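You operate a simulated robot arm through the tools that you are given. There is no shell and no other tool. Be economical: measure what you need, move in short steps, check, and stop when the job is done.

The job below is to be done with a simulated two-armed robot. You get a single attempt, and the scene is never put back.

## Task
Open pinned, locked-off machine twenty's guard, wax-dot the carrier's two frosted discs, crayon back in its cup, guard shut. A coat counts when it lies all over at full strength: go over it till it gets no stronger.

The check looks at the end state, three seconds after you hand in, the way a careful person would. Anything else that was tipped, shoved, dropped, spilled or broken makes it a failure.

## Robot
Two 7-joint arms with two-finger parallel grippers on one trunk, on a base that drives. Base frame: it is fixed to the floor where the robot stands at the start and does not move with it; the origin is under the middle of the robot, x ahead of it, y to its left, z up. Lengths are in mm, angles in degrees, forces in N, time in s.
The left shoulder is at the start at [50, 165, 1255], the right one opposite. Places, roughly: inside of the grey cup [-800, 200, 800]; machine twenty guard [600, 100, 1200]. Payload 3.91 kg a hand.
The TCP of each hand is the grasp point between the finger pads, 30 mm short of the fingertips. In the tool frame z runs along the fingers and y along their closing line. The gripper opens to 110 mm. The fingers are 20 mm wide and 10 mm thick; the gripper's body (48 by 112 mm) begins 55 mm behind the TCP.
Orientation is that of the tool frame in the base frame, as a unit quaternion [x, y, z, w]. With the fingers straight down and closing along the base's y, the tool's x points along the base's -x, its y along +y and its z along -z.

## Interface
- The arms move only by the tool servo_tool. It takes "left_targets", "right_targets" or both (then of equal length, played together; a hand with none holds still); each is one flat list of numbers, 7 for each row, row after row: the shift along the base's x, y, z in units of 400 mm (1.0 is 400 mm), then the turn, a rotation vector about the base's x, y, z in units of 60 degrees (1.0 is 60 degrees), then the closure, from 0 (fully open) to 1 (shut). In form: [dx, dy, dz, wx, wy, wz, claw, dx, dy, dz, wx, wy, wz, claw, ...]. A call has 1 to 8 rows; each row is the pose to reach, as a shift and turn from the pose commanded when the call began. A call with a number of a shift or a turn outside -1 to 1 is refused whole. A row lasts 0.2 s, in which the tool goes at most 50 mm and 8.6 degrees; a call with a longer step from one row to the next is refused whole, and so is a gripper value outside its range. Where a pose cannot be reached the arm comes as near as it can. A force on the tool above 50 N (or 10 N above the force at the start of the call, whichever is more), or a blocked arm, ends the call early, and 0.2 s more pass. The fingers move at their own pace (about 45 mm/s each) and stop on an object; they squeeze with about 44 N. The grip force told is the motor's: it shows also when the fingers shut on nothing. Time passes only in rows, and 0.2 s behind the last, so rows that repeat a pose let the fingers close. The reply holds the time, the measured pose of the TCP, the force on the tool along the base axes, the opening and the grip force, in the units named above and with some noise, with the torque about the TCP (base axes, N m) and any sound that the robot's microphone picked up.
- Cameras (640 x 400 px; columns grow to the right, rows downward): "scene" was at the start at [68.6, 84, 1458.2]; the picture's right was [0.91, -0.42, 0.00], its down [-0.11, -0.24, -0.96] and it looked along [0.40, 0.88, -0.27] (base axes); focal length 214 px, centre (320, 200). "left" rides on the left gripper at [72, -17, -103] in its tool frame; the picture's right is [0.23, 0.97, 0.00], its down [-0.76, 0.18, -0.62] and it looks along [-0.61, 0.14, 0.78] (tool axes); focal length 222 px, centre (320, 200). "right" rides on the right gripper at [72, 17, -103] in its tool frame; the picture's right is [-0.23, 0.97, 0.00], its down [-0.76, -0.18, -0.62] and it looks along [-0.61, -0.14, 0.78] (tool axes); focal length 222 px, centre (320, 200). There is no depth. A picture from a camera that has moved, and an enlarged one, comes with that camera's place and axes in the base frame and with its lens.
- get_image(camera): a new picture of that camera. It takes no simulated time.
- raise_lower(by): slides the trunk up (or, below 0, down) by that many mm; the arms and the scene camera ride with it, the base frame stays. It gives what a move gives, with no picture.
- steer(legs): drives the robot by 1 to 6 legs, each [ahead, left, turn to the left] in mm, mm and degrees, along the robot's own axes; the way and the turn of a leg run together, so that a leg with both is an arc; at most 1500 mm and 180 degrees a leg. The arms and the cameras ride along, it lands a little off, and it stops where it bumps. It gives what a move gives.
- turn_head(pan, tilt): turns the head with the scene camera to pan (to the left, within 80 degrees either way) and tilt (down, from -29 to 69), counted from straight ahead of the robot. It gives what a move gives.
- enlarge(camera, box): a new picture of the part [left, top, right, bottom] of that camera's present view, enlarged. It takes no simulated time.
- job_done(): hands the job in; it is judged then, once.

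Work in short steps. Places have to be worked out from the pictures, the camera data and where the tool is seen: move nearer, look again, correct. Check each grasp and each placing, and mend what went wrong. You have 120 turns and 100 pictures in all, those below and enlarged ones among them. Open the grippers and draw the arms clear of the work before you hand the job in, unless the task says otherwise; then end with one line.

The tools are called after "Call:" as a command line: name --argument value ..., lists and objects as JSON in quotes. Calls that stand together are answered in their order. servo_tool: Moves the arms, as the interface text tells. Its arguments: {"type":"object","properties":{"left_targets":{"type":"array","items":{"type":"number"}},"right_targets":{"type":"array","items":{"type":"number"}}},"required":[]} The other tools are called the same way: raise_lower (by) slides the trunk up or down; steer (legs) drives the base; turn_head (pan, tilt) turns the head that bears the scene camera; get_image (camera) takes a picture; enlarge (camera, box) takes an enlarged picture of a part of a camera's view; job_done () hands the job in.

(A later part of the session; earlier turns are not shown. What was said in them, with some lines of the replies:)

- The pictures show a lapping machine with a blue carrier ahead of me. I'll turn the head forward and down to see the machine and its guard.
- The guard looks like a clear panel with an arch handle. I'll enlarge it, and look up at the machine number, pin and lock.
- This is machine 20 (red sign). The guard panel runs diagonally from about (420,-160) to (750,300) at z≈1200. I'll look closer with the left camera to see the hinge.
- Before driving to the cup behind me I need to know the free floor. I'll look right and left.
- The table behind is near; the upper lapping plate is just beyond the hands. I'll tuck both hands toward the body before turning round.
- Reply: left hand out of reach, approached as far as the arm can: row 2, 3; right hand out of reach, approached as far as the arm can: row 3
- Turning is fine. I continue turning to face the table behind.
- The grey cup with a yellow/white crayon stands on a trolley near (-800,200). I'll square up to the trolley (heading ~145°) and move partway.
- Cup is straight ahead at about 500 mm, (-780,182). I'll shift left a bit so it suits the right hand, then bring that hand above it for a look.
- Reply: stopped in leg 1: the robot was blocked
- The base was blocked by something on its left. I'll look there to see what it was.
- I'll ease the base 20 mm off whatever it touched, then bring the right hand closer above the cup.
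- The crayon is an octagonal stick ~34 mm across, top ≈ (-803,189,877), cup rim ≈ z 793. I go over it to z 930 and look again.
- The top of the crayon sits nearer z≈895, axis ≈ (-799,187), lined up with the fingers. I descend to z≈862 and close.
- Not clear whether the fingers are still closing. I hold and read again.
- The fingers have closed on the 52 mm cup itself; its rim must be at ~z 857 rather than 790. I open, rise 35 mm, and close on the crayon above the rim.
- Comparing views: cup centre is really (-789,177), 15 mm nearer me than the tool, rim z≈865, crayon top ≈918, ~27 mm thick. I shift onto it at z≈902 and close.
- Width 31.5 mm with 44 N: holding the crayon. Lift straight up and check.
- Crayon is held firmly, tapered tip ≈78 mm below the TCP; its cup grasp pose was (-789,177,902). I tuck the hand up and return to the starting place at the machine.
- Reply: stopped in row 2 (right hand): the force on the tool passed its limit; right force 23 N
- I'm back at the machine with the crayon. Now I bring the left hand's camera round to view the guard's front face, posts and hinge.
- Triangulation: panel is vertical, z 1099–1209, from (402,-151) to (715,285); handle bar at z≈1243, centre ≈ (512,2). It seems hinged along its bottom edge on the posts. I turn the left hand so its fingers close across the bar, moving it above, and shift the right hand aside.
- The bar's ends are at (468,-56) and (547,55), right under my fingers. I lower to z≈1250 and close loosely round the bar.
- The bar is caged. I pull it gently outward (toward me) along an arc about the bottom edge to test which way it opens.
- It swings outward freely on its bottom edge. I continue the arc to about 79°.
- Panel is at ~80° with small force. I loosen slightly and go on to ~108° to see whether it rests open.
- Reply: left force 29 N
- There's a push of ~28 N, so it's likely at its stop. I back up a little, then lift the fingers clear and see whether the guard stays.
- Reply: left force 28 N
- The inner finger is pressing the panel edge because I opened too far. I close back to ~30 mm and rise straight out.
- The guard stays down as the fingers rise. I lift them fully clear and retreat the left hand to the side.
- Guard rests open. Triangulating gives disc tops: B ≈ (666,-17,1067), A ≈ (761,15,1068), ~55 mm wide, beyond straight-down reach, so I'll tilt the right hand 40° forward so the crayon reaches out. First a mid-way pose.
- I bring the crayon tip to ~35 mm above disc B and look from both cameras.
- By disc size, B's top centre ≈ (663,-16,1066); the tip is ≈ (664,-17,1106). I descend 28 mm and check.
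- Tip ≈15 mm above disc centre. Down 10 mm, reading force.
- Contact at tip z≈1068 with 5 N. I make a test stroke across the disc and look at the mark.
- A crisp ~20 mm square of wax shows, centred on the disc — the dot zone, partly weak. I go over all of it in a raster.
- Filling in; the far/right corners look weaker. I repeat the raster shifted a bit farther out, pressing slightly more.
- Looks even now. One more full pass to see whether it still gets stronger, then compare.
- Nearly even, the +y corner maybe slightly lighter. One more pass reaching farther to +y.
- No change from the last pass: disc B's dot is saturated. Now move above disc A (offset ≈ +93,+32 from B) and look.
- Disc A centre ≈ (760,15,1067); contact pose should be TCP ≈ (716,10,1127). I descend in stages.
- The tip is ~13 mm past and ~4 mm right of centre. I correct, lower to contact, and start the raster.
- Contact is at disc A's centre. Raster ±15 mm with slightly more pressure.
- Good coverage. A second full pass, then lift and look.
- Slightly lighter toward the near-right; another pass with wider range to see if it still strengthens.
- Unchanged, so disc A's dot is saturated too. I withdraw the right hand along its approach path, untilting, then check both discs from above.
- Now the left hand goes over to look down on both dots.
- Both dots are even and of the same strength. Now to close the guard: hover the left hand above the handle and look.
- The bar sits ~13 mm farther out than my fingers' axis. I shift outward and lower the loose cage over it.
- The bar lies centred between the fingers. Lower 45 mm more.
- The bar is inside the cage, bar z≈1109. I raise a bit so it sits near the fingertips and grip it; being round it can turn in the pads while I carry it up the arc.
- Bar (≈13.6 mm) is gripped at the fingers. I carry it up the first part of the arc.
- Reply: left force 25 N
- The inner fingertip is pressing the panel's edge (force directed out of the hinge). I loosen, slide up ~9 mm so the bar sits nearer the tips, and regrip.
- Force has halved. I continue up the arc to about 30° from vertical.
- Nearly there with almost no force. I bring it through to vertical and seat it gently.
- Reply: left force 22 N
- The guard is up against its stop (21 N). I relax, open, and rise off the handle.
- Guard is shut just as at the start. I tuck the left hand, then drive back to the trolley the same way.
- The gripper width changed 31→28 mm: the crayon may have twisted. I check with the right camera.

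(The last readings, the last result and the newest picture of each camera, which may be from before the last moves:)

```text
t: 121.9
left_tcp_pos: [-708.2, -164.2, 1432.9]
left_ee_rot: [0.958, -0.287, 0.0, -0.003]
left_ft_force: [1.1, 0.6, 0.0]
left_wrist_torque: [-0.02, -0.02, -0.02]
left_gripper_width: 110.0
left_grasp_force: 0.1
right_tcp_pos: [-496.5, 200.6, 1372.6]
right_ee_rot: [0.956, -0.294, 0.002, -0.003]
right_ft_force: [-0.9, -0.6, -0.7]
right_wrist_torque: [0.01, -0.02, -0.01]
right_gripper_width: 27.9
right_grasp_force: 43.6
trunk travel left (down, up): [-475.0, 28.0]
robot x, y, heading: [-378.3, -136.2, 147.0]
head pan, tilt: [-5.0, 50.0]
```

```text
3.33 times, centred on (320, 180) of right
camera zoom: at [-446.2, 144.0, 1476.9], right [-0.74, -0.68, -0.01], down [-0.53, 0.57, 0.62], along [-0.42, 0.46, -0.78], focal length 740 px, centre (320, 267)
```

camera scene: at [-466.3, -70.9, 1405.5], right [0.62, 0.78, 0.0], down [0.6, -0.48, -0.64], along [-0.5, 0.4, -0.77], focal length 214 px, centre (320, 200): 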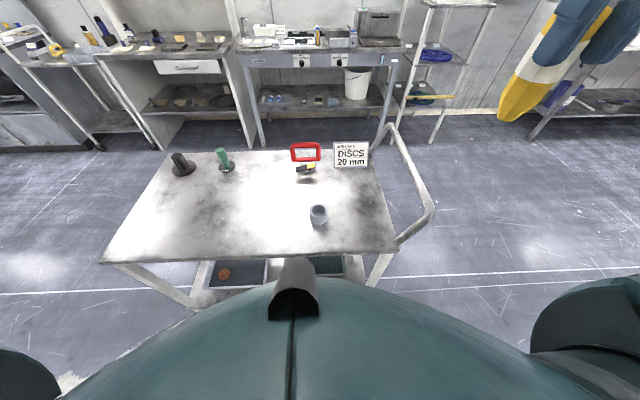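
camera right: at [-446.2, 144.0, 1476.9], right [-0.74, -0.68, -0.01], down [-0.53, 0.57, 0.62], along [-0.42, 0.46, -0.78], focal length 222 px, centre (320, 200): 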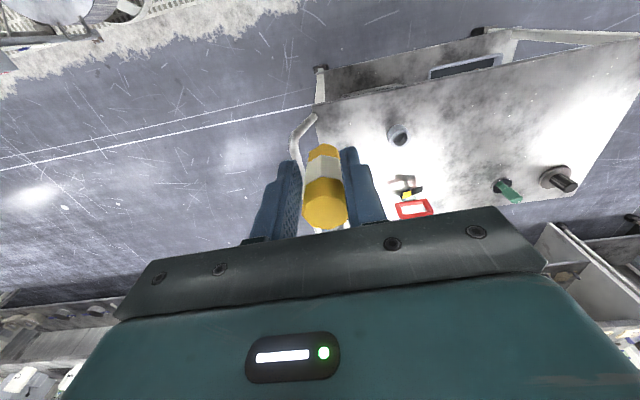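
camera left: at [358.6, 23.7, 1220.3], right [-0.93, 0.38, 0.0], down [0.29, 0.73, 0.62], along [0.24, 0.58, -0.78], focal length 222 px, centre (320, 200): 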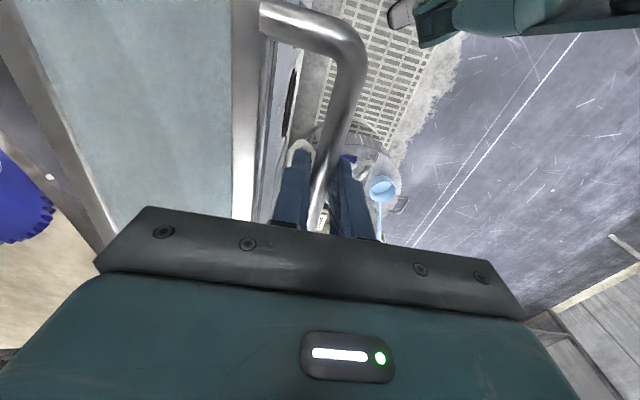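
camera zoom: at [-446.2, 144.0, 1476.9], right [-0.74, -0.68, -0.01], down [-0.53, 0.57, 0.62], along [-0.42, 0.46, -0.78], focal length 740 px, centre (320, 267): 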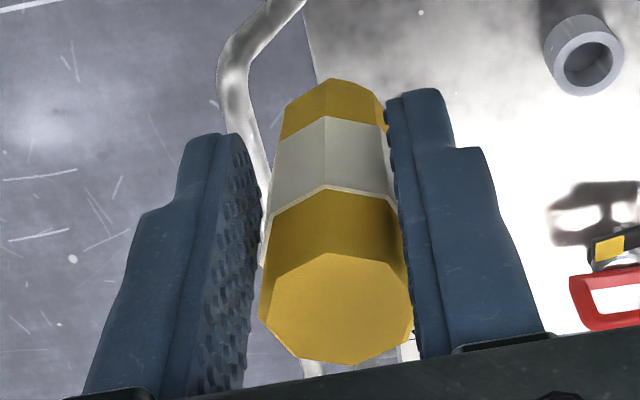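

The octagonal stick just settled from corners onto its flats (31→28 mm), still held upright. I carry it to above the cup.

Call:
servo_tool --right_targets '[-0.09, -0.01, -0.07, 0, 0, 0, 0.9, -0.18, -0.018, -0.14, 0, 0, 0, 0.9, -0.27, -0.025, -0.21, 0, 0, 0, 0.9, -0.36, -0.03, -0.28, 0, 0, 0, 0.9, -0.45, -0.04, -0.35, 0, 0, 0, 0.9, -0.54, -0.045, -0.42, 0, 0, 0, 0.9, -0.63, -0.05, -0.5, 0, 0, 0, 0.9, -0.7, -0.058, -0.59, 0, 0, 0, 0.9]'

Call:
get_image --camera "right"

Call:
enlarge --camera "scene" --box '[220, 80, 420, 255]'

```text
t: 123.7
left_tcp_pos: [-709.0, -163.9, 1432.0]
left_ee_rot: [0.958, -0.286, 0.0, -0.002]
left_ft_force: [0.0, -0.8, -0.6]
left_wrist_torque: [-0.02, -0.02, 0.01]
left_gripper_width: 110.4
left_grasp_force: 0.1
right_tcp_pos: [-775.2, 175.4, 1135.8]
right_ee_rot: [0.956, -0.295, 0.002, -0.005]
right_ft_force: [0.3, -0.4, 0.7]
right_wrist_torque: [0.02, 0.02, 0.01]
right_gripper_width: 11.2
right_grasp_force: 0.1
trunk travel left (down, up): [-475.0, 28.0]
robot x, y, heading: [-382.1, -136.4, 146.5]
head pan, tilt: [-5.0, 50.0]
```

```text
19 pictures are left
camera right: at [-725.1, 118.7, 1239.7], right [-0.74, -0.68, -0.01], down [-0.53, 0.57, 0.62], along [-0.42, 0.46, -0.78], focal length 222 px, centre (320, 200)
```

right: 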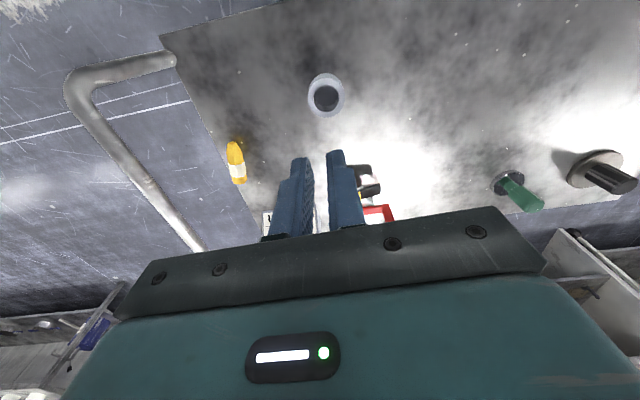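

```text
2.29 times, centred on (320, 168) of scene
camera zoom: at [-467.2, -71.0, 1405.4], right [0.62, 0.78, 0.0], down [0.6, -0.48, -0.64], along [-0.5, 0.4, -0.77], focal length 490 px, centre (320, 274)
```

zoom: 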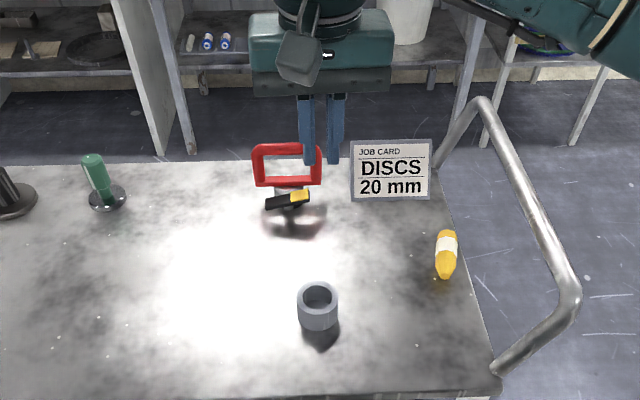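

The crayon slipped out during that move; it seems to be lying (or falling) near the trolley's edge. I wait a moment and look.

Call:
servo_tool --right_targets '[0, 0, 0.05, 0, 0, 0, 0.5, 0, 0, 0.1, 0, 0, 0, 0, 0, 0, 0.1, 0, 0, 0, 0]'

Call:
get_image --camera "right"

Call:
enlarge --camera "scene" --box '[220, 120, 440, 280]'

```text
t: 124.5
left_tcp_pos: [-708.1, -163.4, 1432.6]
left_ee_rot: [0.958, -0.288, 0.0, -0.002]
left_ft_force: [0.3, -0.7, 0.1]
left_wrist_torque: [-0.01, -0.01, 0.01]
left_gripper_width: 110.1
left_grasp_force: 0.1
right_tcp_pos: [-774.7, 176.4, 1178.4]
right_ee_rot: [0.956, -0.294, 0.002, -0.004]
right_ft_force: [0.8, -0.2, 0.4]
right_wrist_torque: [-0.04, -0.02, 0.02]
right_gripper_width: 80.7
right_grasp_force: 0.0
trunk travel left (down, up): [-475.0, 28.0]
robot x, y, heading: [-383.6, -134.2, 146.6]
head pan, tilt: [-5.0, 50.0]
```

```text
17 pictures are left
camera right: at [-726.5, 120.5, 1281.4], right [-0.74, -0.68, -0.01], down [-0.53, 0.57, 0.62], along [-0.42, 0.46, -0.78], focal length 222 px, centre (320, 200)
```

right: 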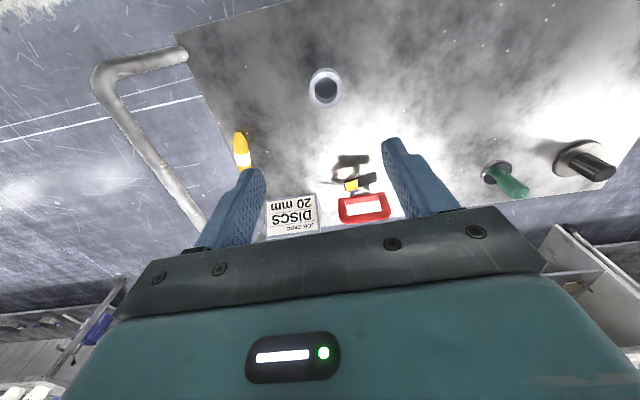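

```text
2.50 times, centred on (330, 200) of scene
camera zoom: at [-466.5, -70.8, 1405.4], right [0.62, 0.78, 0.0], down [0.6, -0.48, -0.64], along [-0.5, 0.4, -0.77], focal length 536 px, centre (295, 200)
```

zoom: 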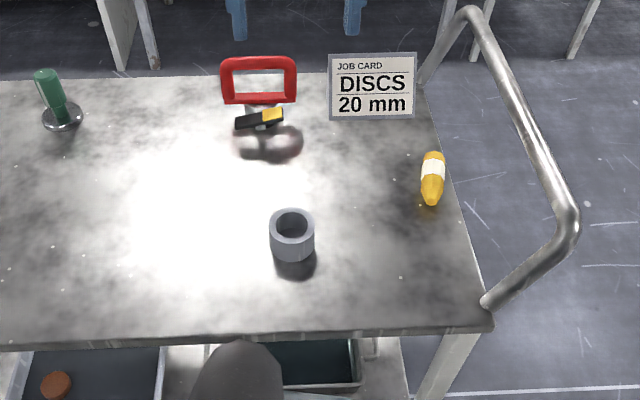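

The crayon lies at rest on the trolley near (-744,400), tip toward me. I lower the trunk a bit and bring the right hand over it, aligned with its axis, for a close look.

Call:
raise_lower --by -120

Call:
servo_tool --right_targets '[0.01, 0.12, 0, 0, 0, -0.05, 0.3, 0.02, 0.24, 0, 0, 0, -0.1, 0.3, 0.03, 0.36, 0, 0, 0, -0.15, 0.3, 0.04, 0.48, 0, 0, 0, -0.2, 0.3, 0.045, 0.57, -0.03, 0, 0, -0.255, 0.3]'

Call:
get_image --camera "right"

```text
t: 126.0
left_tcp_pos: [-708.7, -164.1, 1313.2]
left_ee_rot: [0.958, -0.286, 0.0, -0.002]
left_ft_force: [-0.6, 0.3, 0.0]
left_wrist_torque: [0.0, 0.02, 0.01]
left_gripper_width: 110.2
left_grasp_force: 0.1
right_tcp_pos: [-776.5, 175.9, 1057.7]
right_ee_rot: [0.956, -0.294, 0.002, -0.004]
right_ft_force: [0.7, 0.0, -0.5]
right_wrist_torque: [0.02, 0.0, -0.02]
right_gripper_width: 110.2
right_grasp_force: 0.0
trunk travel left (down, up): [-355.0, 148.0]
robot x, y, heading: [-380.6, -134.4, 146.8]
head pan, tilt: [-5.0, 50.0]
```

```text
t: 127.2
left_tcp_pos: [-709.5, -163.0, 1311.9]
left_ee_rot: [0.958, -0.287, 0.0, -0.002]
left_ft_force: [0.7, 0.0, -0.5]
left_wrist_torque: [0.0, 0.02, -0.01]
left_gripper_width: 110.3
left_grasp_force: 0.0
right_tcp_pos: [-758.5, 405.0, 1045.8]
right_ee_rot: [0.909, -0.418, 0.002, -0.004]
right_ft_force: [1.0, -0.1, 0.1]
right_wrist_torque: [-0.01, -0.01, -0.01]
right_gripper_width: 77.0
right_grasp_force: 0.0
trunk travel left (down, up): [-355.0, 148.0]
robot x, y, heading: [-385.0, -134.2, 146.8]
head pan, tilt: [-5.0, 50.0]
```

```text
15 pictures are left
camera right: at [-725.4, 337.9, 1149.8], right [-0.89, -0.46, -0.01], down [-0.36, 0.69, 0.62], along [-0.28, 0.56, -0.78], focal length 222 px, centre (320, 200)
```

right: 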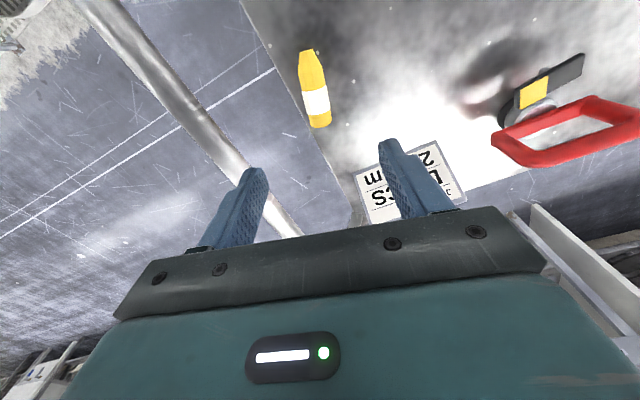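

The trolley rail (z≈957) runs ~80 mm beside the crayon, so I lean the hand slightly inward while lowering over it with a modest opening, then check.

Call:
servo_tool --right_targets '[-0.001, 0.008, -0.08, -0.008, -0.06, -0.02, 0.58, -0.003, 0.016, -0.16, -0.016, -0.12, -0.04, 0.58, -0.004, 0.025, -0.26, -0.025, -0.188, -0.053, 0.58]'

Call:
get_image --camera "right"

```text
t: 128.0
left_tcp_pos: [-710.3, -163.7, 1312.9]
left_ee_rot: [0.958, -0.287, 0.0, -0.003]
left_ft_force: [0.6, 0.7, -0.3]
left_wrist_torque: [0.01, 0.02, 0.03]
left_gripper_width: 110.3
left_grasp_force: 0.2
right_tcp_pos: [-760.8, 412.4, 939.7]
right_ee_rot: [0.891, -0.443, 0.097, -0.032]
right_ft_force: [-0.1, -0.1, 0.3]
right_wrist_torque: [0.01, 0.01, 0.01]
right_gripper_width: 46.4
right_grasp_force: 0.2
trunk travel left (down, up): [-355.0, 148.0]
robot x, y, heading: [-381.2, -131.2, 146.6]
head pan, tilt: [-5.0, 50.0]
```

```text
14 pictures are left
camera right: at [-752.4, 348.0, 1048.5], right [-0.89, -0.41, -0.17], down [-0.44, 0.73, 0.53], along [-0.09, 0.55, -0.83], focal length 222 px, centre (320, 200)
```

right: 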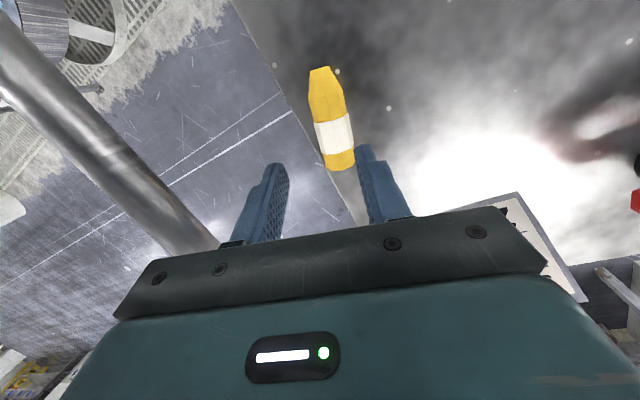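

Alignment is good. I descend the last 77 mm in steps, watching force.

Call:
servo_tool --right_targets '[-0.001, 0, -0.08, 0, 0, 0, 0.58, -0.0025, 0, -0.16, 0, 0, 0, 0.58, -0.0025, 0, -0.19, 0, 0, 0, 0.58]'

Call:
get_image --camera "right"

```text
t: 128.8
left_tcp_pos: [-708.0, -162.8, 1313.2]
left_ee_rot: [0.958, -0.286, -0.001, -0.003]
left_ft_force: [0.2, -0.5, -0.5]
left_wrist_torque: [0.01, -0.01, 0.0]
left_gripper_width: 109.7
left_grasp_force: 0.1
right_tcp_pos: [-761.0, 414.4, 865.0]
right_ee_rot: [0.891, -0.443, 0.097, -0.032]
right_ft_force: [0.2, -0.1, 0.9]
right_wrist_torque: [0.01, -0.03, 0.01]
right_gripper_width: 45.8
right_grasp_force: 0.0
trunk travel left (down, up): [-355.0, 148.0]
robot x, y, heading: [-381.5, -133.2, 146.6]
head pan, tilt: [-5.0, 50.0]
```

```text
13 pictures are left
camera right: at [-752.0, 349.8, 974.4], right [-0.89, -0.41, -0.17], down [-0.44, 0.73, 0.53], along [-0.09, 0.55, -0.83], focal length 222 px, centre (320, 200)
```

right: 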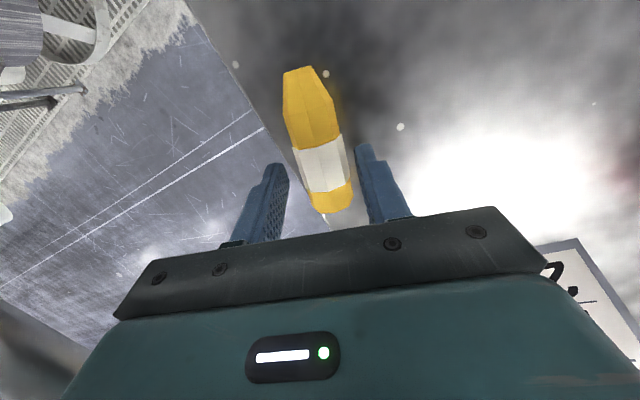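

The crayon lies between the fingers at its white band. Lower 2 mm and close.

Call:
servo_tool --right_targets '[0, 0, -0.006, 0, 0, 0, 0.58, 0, 0, -0.006, 0, 0, 0, 0.8, 0, 0, -0.006, 0, 0, 0, 1, 0, 0, -0.006, 0, 0, 0, 1, 0, 0, -0.006, 0, 0, 0, 1]'

Call:
servo_tool --right_targets '[0, 0, 0.02, 0, 0, 0, 1, -0.004, -0.003, 0.06, 0, 0, 0, 1, -0.01, -0.01, 0.12, 0, 0, 0, 1, -0.02, -0.02, 0.19, 0, 0, 0, 1, -0.03, -0.03, 0.26, 0, 0, 0, 1]'

Call:
get_image --camera "right"

```text
t: 130.0
left_tcp_pos: [-708.8, -163.3, 1313.3]
left_ee_rot: [0.958, -0.287, 0.001, -0.003]
left_ft_force: [-0.5, 0.2, 0.7]
left_wrist_torque: [0.04, -0.01, 0.0]
left_gripper_width: 110.1
left_grasp_force: 0.0
right_tcp_pos: [-760.4, 415.1, 861.9]
right_ee_rot: [0.891, -0.441, 0.097, -0.034]
right_ft_force: [-0.1, 0.6, 0.2]
right_wrist_torque: [0.04, 0.01, 0.02]
right_gripper_width: 31.0
right_grasp_force: 43.9
trunk travel left (down, up): [-355.0, 148.0]
robot x, y, heading: [-380.1, -132.7, 146.5]
head pan, tilt: [-5.0, 50.0]
```

```text
t: 131.2
left_tcp_pos: [-708.7, -163.2, 1313.6]
left_ee_rot: [0.958, -0.287, 0.001, -0.003]
left_ft_force: [-0.8, -0.2, 0.0]
left_wrist_torque: [0.04, 0.0, -0.01]
left_gripper_width: 110.1
left_grasp_force: 0.0
right_tcp_pos: [-772.1, 401.7, 967.9]
right_ee_rot: [0.892, -0.441, 0.097, -0.033]
right_ft_force: [0.3, 0.1, -0.7]
right_wrist_torque: [-0.01, 0.05, -0.02]
right_gripper_width: 30.7
right_grasp_force: 44.1
trunk travel left (down, up): [-355.0, 148.0]
robot x, y, heading: [-381.5, -134.3, 146.7]
head pan, tilt: [-5.0, 50.0]
```

```text
12 pictures are left
camera right: at [-763.2, 336.3, 1078.0], right [-0.89, -0.41, -0.17], down [-0.44, 0.73, 0.53], along [-0.09, 0.55, -0.83], focal length 222 px, centre (320, 200)
```

right: 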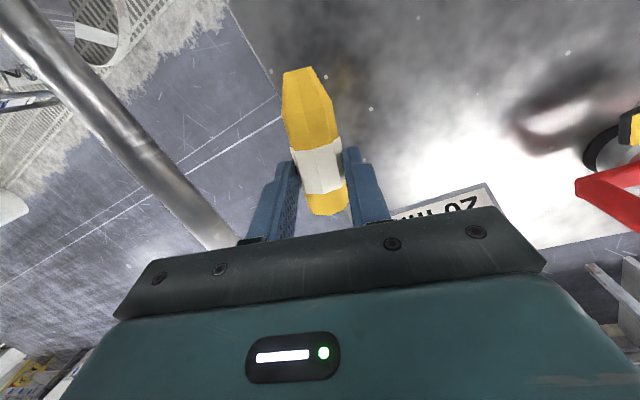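

Crayon regrasped (31 mm, 44 N). Now I move slowly toward the cup while pitching the hand forward so that the tip swings downward (first 42°).

Call:
servo_tool --right_targets '[-0.001, -0.045, 0.03, 0, 0, 0, 1, -0.002, -0.09, 0.06, 0.06, 0.048, 0, 1, -0.003, -0.14, 0.09, 0.14, 0.111, 0, 1, -0.004, -0.19, 0.11, 0.22, 0.175, 0, 1, -0.005, -0.24, 0.13, 0.3, 0.238, 0, 1, -0.006, -0.29, 0.15, 0.38, 0.302, 0, 1, -0.007, -0.335, 0.15, 0.46, 0.366, 0, 1, -0.0075, -0.375, 0.15, 0.546, 0.434, 0, 1]'

Call:
servo_tool --right_targets '[0, -0.01, 0, 0.08, 0.0635, 0, 1, 0, -0.02, 0, 0.16, 0.127, 0, 1, 0, -0.03, 0, 0.24, 0.19, 0, 1, 0, -0.04, 0, 0.32, 0.254, 0, 1, 0, -0.05, 0, 0.4, 0.318, 0, 1, 0, -0.05, 0, 0.47, 0.373, 0, 1, 0, -0.05, 0, 0.535, 0.424, 0, 1]'

Call:
get_image --camera "scene"

Call:
get_image --camera "right"

```text
t: 133.0
left_tcp_pos: [-709.3, -164.7, 1313.5]
left_ee_rot: [0.958, -0.287, 0.0, -0.002]
left_ft_force: [-0.7, 0.5, -1.4]
left_wrist_torque: [-0.02, 0.0, -0.05]
left_gripper_width: 110.0
left_grasp_force: 0.0
right_tcp_pos: [-775.3, 251.5, 1026.9]
right_ee_rot: [0.845, -0.448, -0.231, -0.182]
right_ft_force: [0.7, 0.4, -0.2]
right_wrist_torque: [0.02, 0.02, 0.01]
right_gripper_width: 31.0
right_grasp_force: 44.0
trunk travel left (down, up): [-355.0, 148.0]
robot x, y, heading: [-380.7, -132.1, 146.7]
head pan, tilt: [-5.0, 50.0]
```

```text
t: 134.6
left_tcp_pos: [-708.0, -163.5, 1312.9]
left_ee_rot: [0.958, -0.287, 0.0, -0.003]
left_ft_force: [-0.6, 0.5, 0.6]
left_wrist_torque: [0.01, 0.03, 0.02]
left_gripper_width: 110.0
left_grasp_force: 0.0
right_tcp_pos: [-775.1, 230.8, 1025.7]
right_ee_rot: [0.692, -0.394, -0.523, -0.304]
right_ft_force: [-0.8, -0.4, -1.0]
right_wrist_torque: [-0.04, -0.03, 0.01]
right_gripper_width: 30.7
right_grasp_force: 44.6
trunk travel left (down, up): [-355.0, 148.0]
robot x, y, heading: [-384.4, -131.8, 146.4]
head pan, tilt: [-5.0, 50.0]
```

```text
11 pictures are left
camera scene: at [-466.5, -71.0, 1285.4], right [0.62, 0.78, 0.0], down [0.6, -0.48, -0.64], along [-0.5, 0.4, -0.77], focal length 214 px, centre (320, 200)
```

scene: 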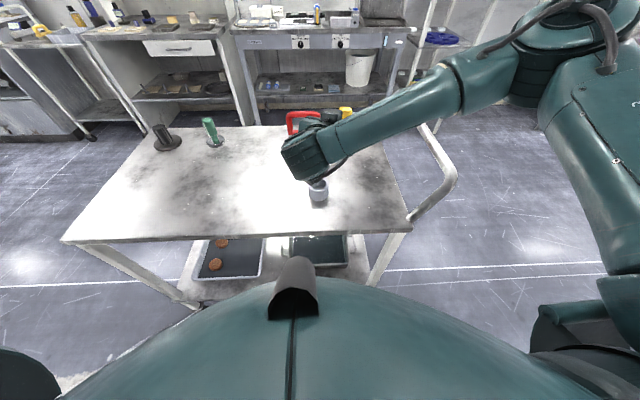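

```text
10 pictures are left
camera right: at [-729.9, 120.7, 984.9], right [-0.87, -0.44, 0.21], down [0.35, -0.26, 0.9], along [-0.34, 0.86, 0.38], focal length 222 px, centre (320, 200)
```

right: 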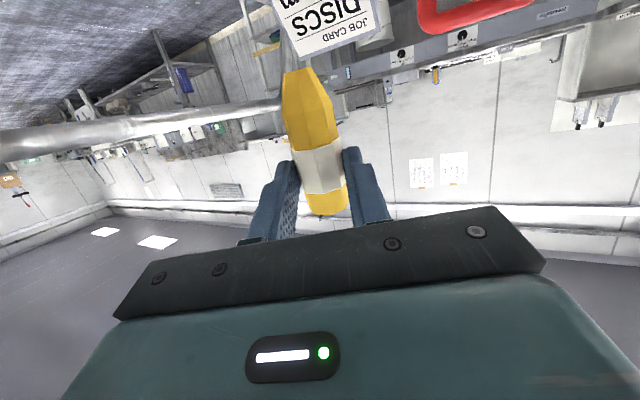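

Everything fits: crayon is near vertical, tip ≈ (-786,241,962). I move it over the cup, tip ~25 mm above the rim, and bring the left hand's camera round to watch from the side.

Call:
servo_tool --right_targets '[0, -0.03, -0.02, 0, 0, 0, 1, -0.002, -0.06, -0.04, 0, 0, 0, 1, -0.004, -0.09, -0.07, 0, 0, 0, 1, -0.006, -0.12, -0.1, 0, 0, 0, 1, -0.007, -0.14, -0.13, 0, 0, 0, 1, -0.0075, -0.158, -0.155, 0, 0, 0, 1, -0.0075, -0.158, -0.17, 0, 0, 0, 1, -0.0075, -0.158, -0.175, 0, 0, 0, 1]' --left_targets '[-0.036, 0.035, -0.055, 0, 0, -0.125, 0, -0.072, 0.07, -0.11, 0, 0, -0.25, 0, -0.108, 0.105, -0.165, 0, 0, -0.375, 0, -0.144, 0.14, -0.22, 0, 0, -0.5, 0, -0.18, 0.175, -0.275, 0, 0, -0.625, 0, -0.216, 0.21, -0.33, 0, 0, -0.75, 0, -0.252, 0.245, -0.385, 0, 0, -0.875, 0, -0.2875, 0.28, -0.44, 0, 0, -1.0, 0]'

Call:
get_image --camera "left"

```text
t: 136.4
left_tcp_pos: [-824.0, -49.8, 1135.5]
left_ee_rot: [-0.687, 0.727, -0.001, 0.002]
left_ft_force: [-0.2, -0.1, -0.5]
left_wrist_torque: [0.01, 0.0, 0.01]
left_gripper_width: 109.8
left_grasp_force: 0.1
right_tcp_pos: [-779.6, 168.8, 956.6]
right_ee_rot: [0.692, -0.394, -0.523, -0.305]
right_ft_force: [0.3, 0.3, -1.5]
right_wrist_torque: [0.01, 0.0, 0.0]
right_gripper_width: 30.6
right_grasp_force: 43.8
trunk travel left (down, up): [-355.0, 148.0]
robot x, y, heading: [-385.1, -133.2, 146.5]
head pan, tilt: [-5.0, 50.0]
```

```text
9 pictures are left
camera left: at [-811.5, -122.8, 1240.0], right [-0.99, -0.17, 0.0], down [-0.14, 0.77, 0.62], along [-0.1, 0.62, -0.78], focal length 222 px, centre (320, 200)
```

left: 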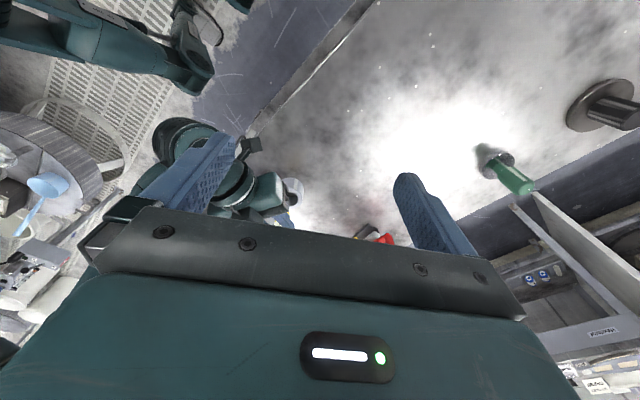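

Call:
enlarge --camera "left" --box '[235, 150, 345, 230]'

```text
5.00 times, centred on (290, 190) of left
camera zoom: at [-811.5, -122.8, 1240.0], right [-0.99, -0.17, 0.0], down [-0.14, 0.77, 0.62], along [-0.1, 0.62, -0.78], focal length 1111 px, centre (470, 250)
```

zoom: 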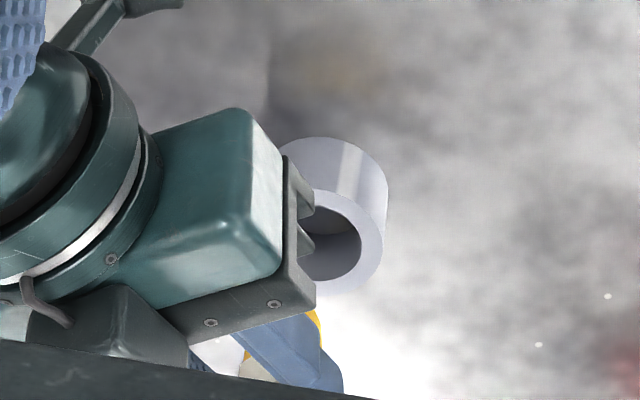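

From the side the cup centre is at about (-795,183); the tip is ~5 mm short. I correct and lower to rim level, then on in small steps checking force.

Call:
servo_tool --right_targets '[-0.006, 0.002, 0, 0, 0, 0, 1, -0.0115, 0.005, -0.03, 0, 0, 0, 1, -0.0115, 0.005, -0.065, 0, 0, 0, 1]'

Call:
servo_tool --right_targets '[0, 0, -0.015, 0, 0, 0, 1, 0, 0, -0.03, 0, 0, 0, 1]'

Call:
enlarge --camera "left" --box '[235, 150, 345, 230]'

```text
t: 137.2
left_tcp_pos: [-823.3, -49.9, 1135.5]
left_ee_rot: [-0.687, 0.726, -0.001, 0.002]
left_ft_force: [-0.3, -0.9, 0.0]
left_wrist_torque: [-0.02, 0.05, 0.01]
left_gripper_width: 110.2
left_grasp_force: 0.1
right_tcp_pos: [-783.9, 172.2, 931.2]
right_ee_rot: [0.691, -0.394, -0.524, -0.305]
right_ft_force: [0.1, 0.7, -0.5]
right_wrist_torque: [-0.06, 0.0, 0.0]
right_gripper_width: 30.6
right_grasp_force: 43.9
trunk travel left (down, up): [-355.0, 148.0]
robot x, y, heading: [-379.7, -132.6, 146.7]
head pan, tilt: [-5.0, 50.0]
```

```text
t: 137.8
left_tcp_pos: [-822.2, -50.0, 1136.4]
left_ee_rot: [-0.688, 0.725, -0.001, 0.002]
left_ft_force: [-0.6, 0.1, -0.4]
left_wrist_torque: [0.02, -0.01, -0.06]
left_gripper_width: 110.0
left_grasp_force: 0.0
right_tcp_pos: [-782.7, 172.1, 918.9]
right_ee_rot: [0.691, -0.395, -0.522, -0.305]
right_ft_force: [-0.5, -0.1, -0.8]
right_wrist_torque: [0.0, 0.02, -0.02]
right_gripper_width: 30.6
right_grasp_force: 43.9
trunk travel left (down, up): [-355.0, 148.0]
robot x, y, heading: [-384.6, -130.5, 146.9]
head pan, tilt: [-5.0, 50.0]
```

```text
5.00 times, centred on (290, 190) of left
camera zoom: at [-810.8, -123.0, 1240.4], right [-0.98, -0.17, 0.0], down [-0.14, 0.77, 0.62], along [-0.1, 0.62, -0.78], focal length 1111 px, centre (470, 250)
```

zoom: 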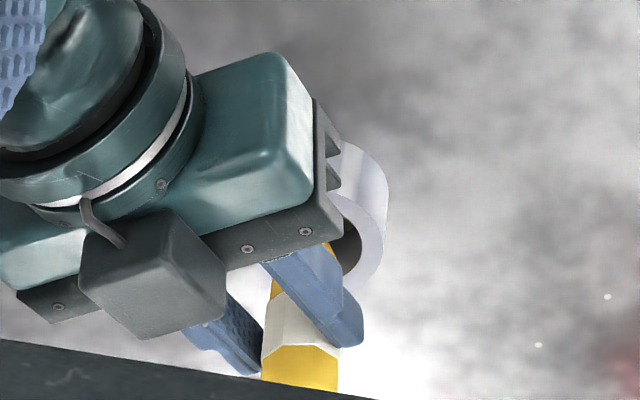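

The tip is inside the bore (no force), but ~8 mm off toward one side. I shift (-8,-1) mm and lower 10 mm more.

Call:
servo_tool --right_targets '[-0.01, -0.001, 0, 0, 0, 0, 1, -0.0195, -0.002, 0, 0, 0, 0, 1, -0.0195, -0.002, -0.0125, 0, 0, 0, 1, -0.0195, -0.002, -0.025, 0, 0, 0, 1]'

Call:
enlarge --camera "left" --box '[235, 150, 345, 230]'

```text
t: 138.8
left_tcp_pos: [-823.5, -49.7, 1136.1]
left_ee_rot: [-0.688, 0.725, -0.001, 0.002]
left_ft_force: [-0.1, -0.3, 0.4]
left_wrist_torque: [0.02, 0.03, -0.03]
left_gripper_width: 110.2
left_grasp_force: 0.0
right_tcp_pos: [-791.1, 170.8, 910.2]
right_ee_rot: [0.692, -0.395, -0.522, -0.305]
right_ft_force: [-0.1, 0.6, -0.9]
right_wrist_torque: [0.0, 0.02, -0.03]
right_gripper_width: 30.6
right_grasp_force: 43.8
trunk travel left (down, up): [-355.0, 148.0]
robot x, y, heading: [-382.6, -136.0, 146.8]
head pan, tilt: [-5.0, 50.0]
```

```text
5.00 times, centred on (290, 190) of left
camera zoom: at [-810.8, -123.0, 1240.4], right [-0.98, -0.17, 0.0], down [-0.14, 0.77, 0.62], along [-0.1, 0.62, -0.78], focal length 1111 px, centre (470, 250)
```

zoom: 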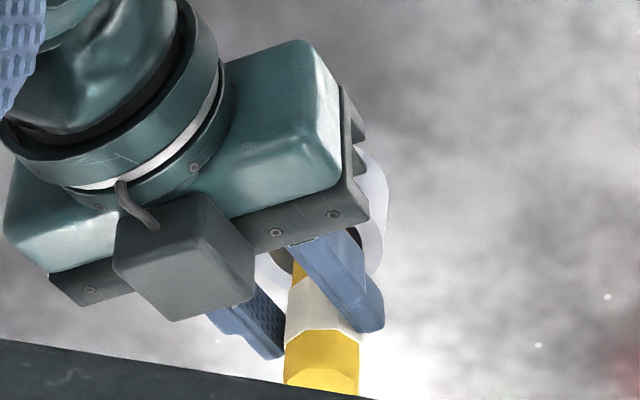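

Centred now, still no force. Lower another 12 mm.

Call:
servo_tool --right_targets '[0, 0, -0.0125, 0, 0, 0, 1, 0, 0, -0.025, 0, 0, 0, 1, 0, 0, -0.0325, 0, 0, 0, 1]'

```text
t: 139.6
left_tcp_pos: [-820.1, -52.7, 1137.8]
left_ee_rot: [-0.687, 0.726, 0.0, 0.002]
left_ft_force: [0.7, 0.0, -0.9]
left_wrist_torque: [-0.04, -0.01, 0.04]
left_gripper_width: 109.8
left_grasp_force: 0.1
right_tcp_pos: [-790.8, 168.2, 903.6]
right_ee_rot: [0.685, -0.395, -0.53, -0.308]
right_ft_force: [1.7, -0.7, 35.7]
right_wrist_torque: [1.14, 0.56, 0.03]
right_gripper_width: 30.6
right_grasp_force: 44.2
trunk travel left (down, up): [-355.0, 148.0]
robot x, y, heading: [-381.8, -133.1, 146.7]
head pan, tilt: [-5.0, 50.0]
```

Force 36 N; the torque says contact is on the crayon's far (+y) side, i.e. the body's edge is on the rim there. I back up 9 mm, shift ~5 mm the other way and try again.

Call:
servo_tool --right_targets '[0, 0, 0.02, 0, 0, 0, 1, 0.001, -0.006, 0.02, 0, 0, 0, 1, 0.0025, -0.012, 0.02, 0, 0, 0, 1, 0.0025, -0.012, 0.01, 0, 0, 0, 1, 0.0025, -0.012, 0.0, 0, 0, 0, 1]'

```text
t: 140.8
left_tcp_pos: [-822.9, -49.5, 1136.2]
left_ee_rot: [-0.687, 0.726, -0.001, 0.002]
left_ft_force: [0.6, -0.3, -0.5]
left_wrist_torque: [-0.01, 0.0, -0.04]
left_gripper_width: 110.1
left_grasp_force: 0.0
right_tcp_pos: [-789.2, 163.7, 896.0]
right_ee_rot: [0.692, -0.395, -0.522, -0.305]
right_ft_force: [1.2, -0.3, -0.1]
right_wrist_torque: [0.0, 0.0, -0.04]
right_gripper_width: 30.9
right_grasp_force: 43.9
trunk travel left (down, up): [-355.0, 148.0]
robot x, y, heading: [-382.9, -134.4, 146.7]
head pan, tilt: [-5.0, 50.0]
```

It slid in: TCP z=896 with no force. Lower a few more mm until it touches bottom.

Call:
servo_tool --right_targets '[0, 0, -0.006, 0, 0, 0, 1, 0, 0, -0.012, 0, 0, 0, 1]'

Call:
enlarge --camera "left" --box '[235, 150, 345, 230]'

```text
t: 141.4
left_tcp_pos: [-824.2, -52.1, 1135.4]
left_ee_rot: [-0.688, 0.726, -0.001, 0.002]
left_ft_force: [-0.8, 0.9, -0.3]
left_wrist_torque: [0.02, -0.01, 0.02]
left_gripper_width: 110.1
left_grasp_force: 0.1
right_tcp_pos: [-791.4, 163.9, 890.3]
right_ee_rot: [0.691, -0.395, -0.522, -0.305]
right_ft_force: [0.3, 0.8, -1.4]
right_wrist_torque: [-0.01, -0.02, -0.04]
right_gripper_width: 30.8
right_grasp_force: 43.7
trunk travel left (down, up): [-355.0, 148.0]
robot x, y, heading: [-384.2, -133.1, 146.8]
head pan, tilt: [-5.0, 50.0]
```

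```text
5.00 times, centred on (290, 190) of left
camera zoom: at [-810.7, -123.1, 1240.4], right [-0.98, -0.17, 0.0], down [-0.14, 0.77, 0.62], along [-0.1, 0.62, -0.78], focal length 1111 px, centre (470, 250)
```

zoom: 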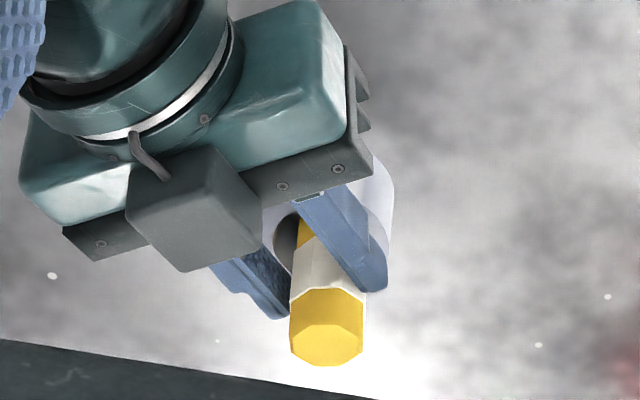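

The crayon sits in the cup, its shoulder below the rim. I open gently and back out along the finger direction.

Call:
servo_tool --right_targets '[0, 0, 0, 0, 0, 0, 0.85, 0, 0, 0, 0, 0, 0, 0.55, 0, 0, 0, 0, 0, 0, 0.5, 0, 0, 0, 0, 0, 0, 0.5, 0.03, -0.05, 0.025, 0, 0, 0, 0.5, 0.07, -0.12, 0.055, 0, 0, 0, 0.5, 0.12, -0.2, 0.1, 0, 0, 0, 0.5]'

Call:
enlarge --camera "left" --box '[235, 150, 345, 230]'

```text
t: 143.0
left_tcp_pos: [-822.2, -49.7, 1136.0]
left_ee_rot: [-0.688, 0.726, -0.001, 0.002]
left_ft_force: [0.2, 0.5, -0.4]
left_wrist_torque: [-0.02, -0.03, 0.03]
left_gripper_width: 110.2
left_grasp_force: 0.0
right_tcp_pos: [-742.4, 85.1, 930.3]
right_ee_rot: [0.691, -0.395, -0.523, -0.305]
right_ft_force: [0.4, 0.1, -0.5]
right_wrist_torque: [0.03, 0.02, -0.01]
right_gripper_width: 55.0
right_grasp_force: 0.0
trunk travel left (down, up): [-355.0, 148.0]
robot x, y, heading: [-378.5, -135.1, 146.5]
head pan, tilt: [-5.0, 50.0]
```

```text
5.00 times, centred on (290, 190) of left
camera zoom: at [-810.5, -123.5, 1240.5], right [-0.98, -0.17, 0.0], down [-0.14, 0.77, 0.62], along [-0.11, 0.62, -0.78], focal length 1111 px, centre (470, 250)
```

zoom: 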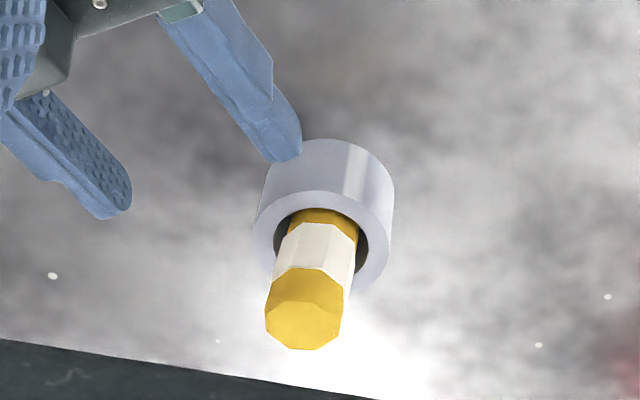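

The crayon stands in its cup. I raise both hands clear of the trolley.

Call:
servo_tool --left_targets '[0.03, -0.03, 0.1, 0, 0, 0, 0, 0.06, -0.06, 0.2, 0, 0, 0, 0, 0.09, -0.09, 0.3, 0, 0, 0, 0, 0.12, -0.12, 0.4, 0, 0, 0, 0]' --right_targets '[0.02, -0.01, 0.06, 0, 0, 0, 0.4, 0.04, -0.02, 0.12, 0, 0, 0, 0.2, 0.06, -0.02, 0.2, 0, 0, 0, 0, 0.08, -0.02, 0.28, 0, 0, 0, 0]'

Call:
get_image --camera "scene"

```text
t: 144.0
left_tcp_pos: [-750.6, -92.9, 1277.9]
left_ee_rot: [-0.687, 0.726, 0.001, 0.002]
left_ft_force: [0.0, 0.8, 0.2]
left_wrist_torque: [0.01, 0.01, 0.03]
left_gripper_width: 109.9
left_grasp_force: 0.1
left hand out of reach, approached as far as the arm can: row 2, 3, 4
right_tcp_pos: [-708.7, 77.8, 1045.7]
right_ee_rot: [0.691, -0.395, -0.523, -0.305]
right_ft_force: [0.0, 0.5, 0.3]
right_wrist_torque: [-0.02, -0.05, 0.02]
right_gripper_width: 110.0
right_grasp_force: 0.0
trunk travel left (down, up): [-355.0, 148.0]
robot x, y, heading: [-382.3, -134.4, 146.7]
head pan, tilt: [-5.0, 50.0]
```

```text
3 pictures are left
camera scene: at [-465.4, -71.0, 1285.4], right [0.62, 0.78, 0.0], down [0.6, -0.48, -0.64], along [-0.5, 0.4, -0.77], focal length 214 px, centre (320, 200)
```

scene: 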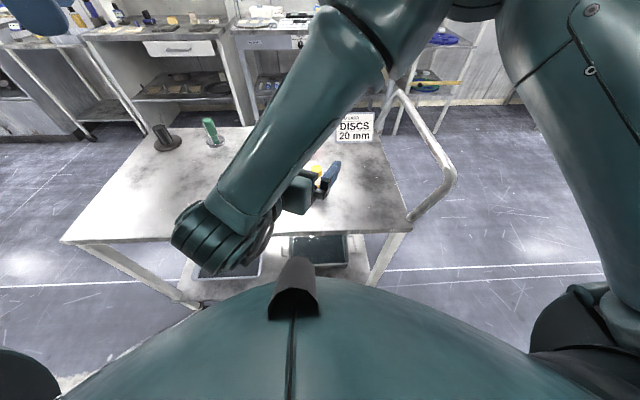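

The crayon stands in its cup, the guard is shut, both dots are even at full strength, and both open hands are clear of the work, so I hand in.

Call:
job_done

```text
The job is handed in.
```

I opened machine twenty's guard, waxed both frosted discs until the dots got no stronger, shut the guard and stood the crayon tip-down in its cup; on the way back the crayon slipped onto the trolley top, and I picked it up again.
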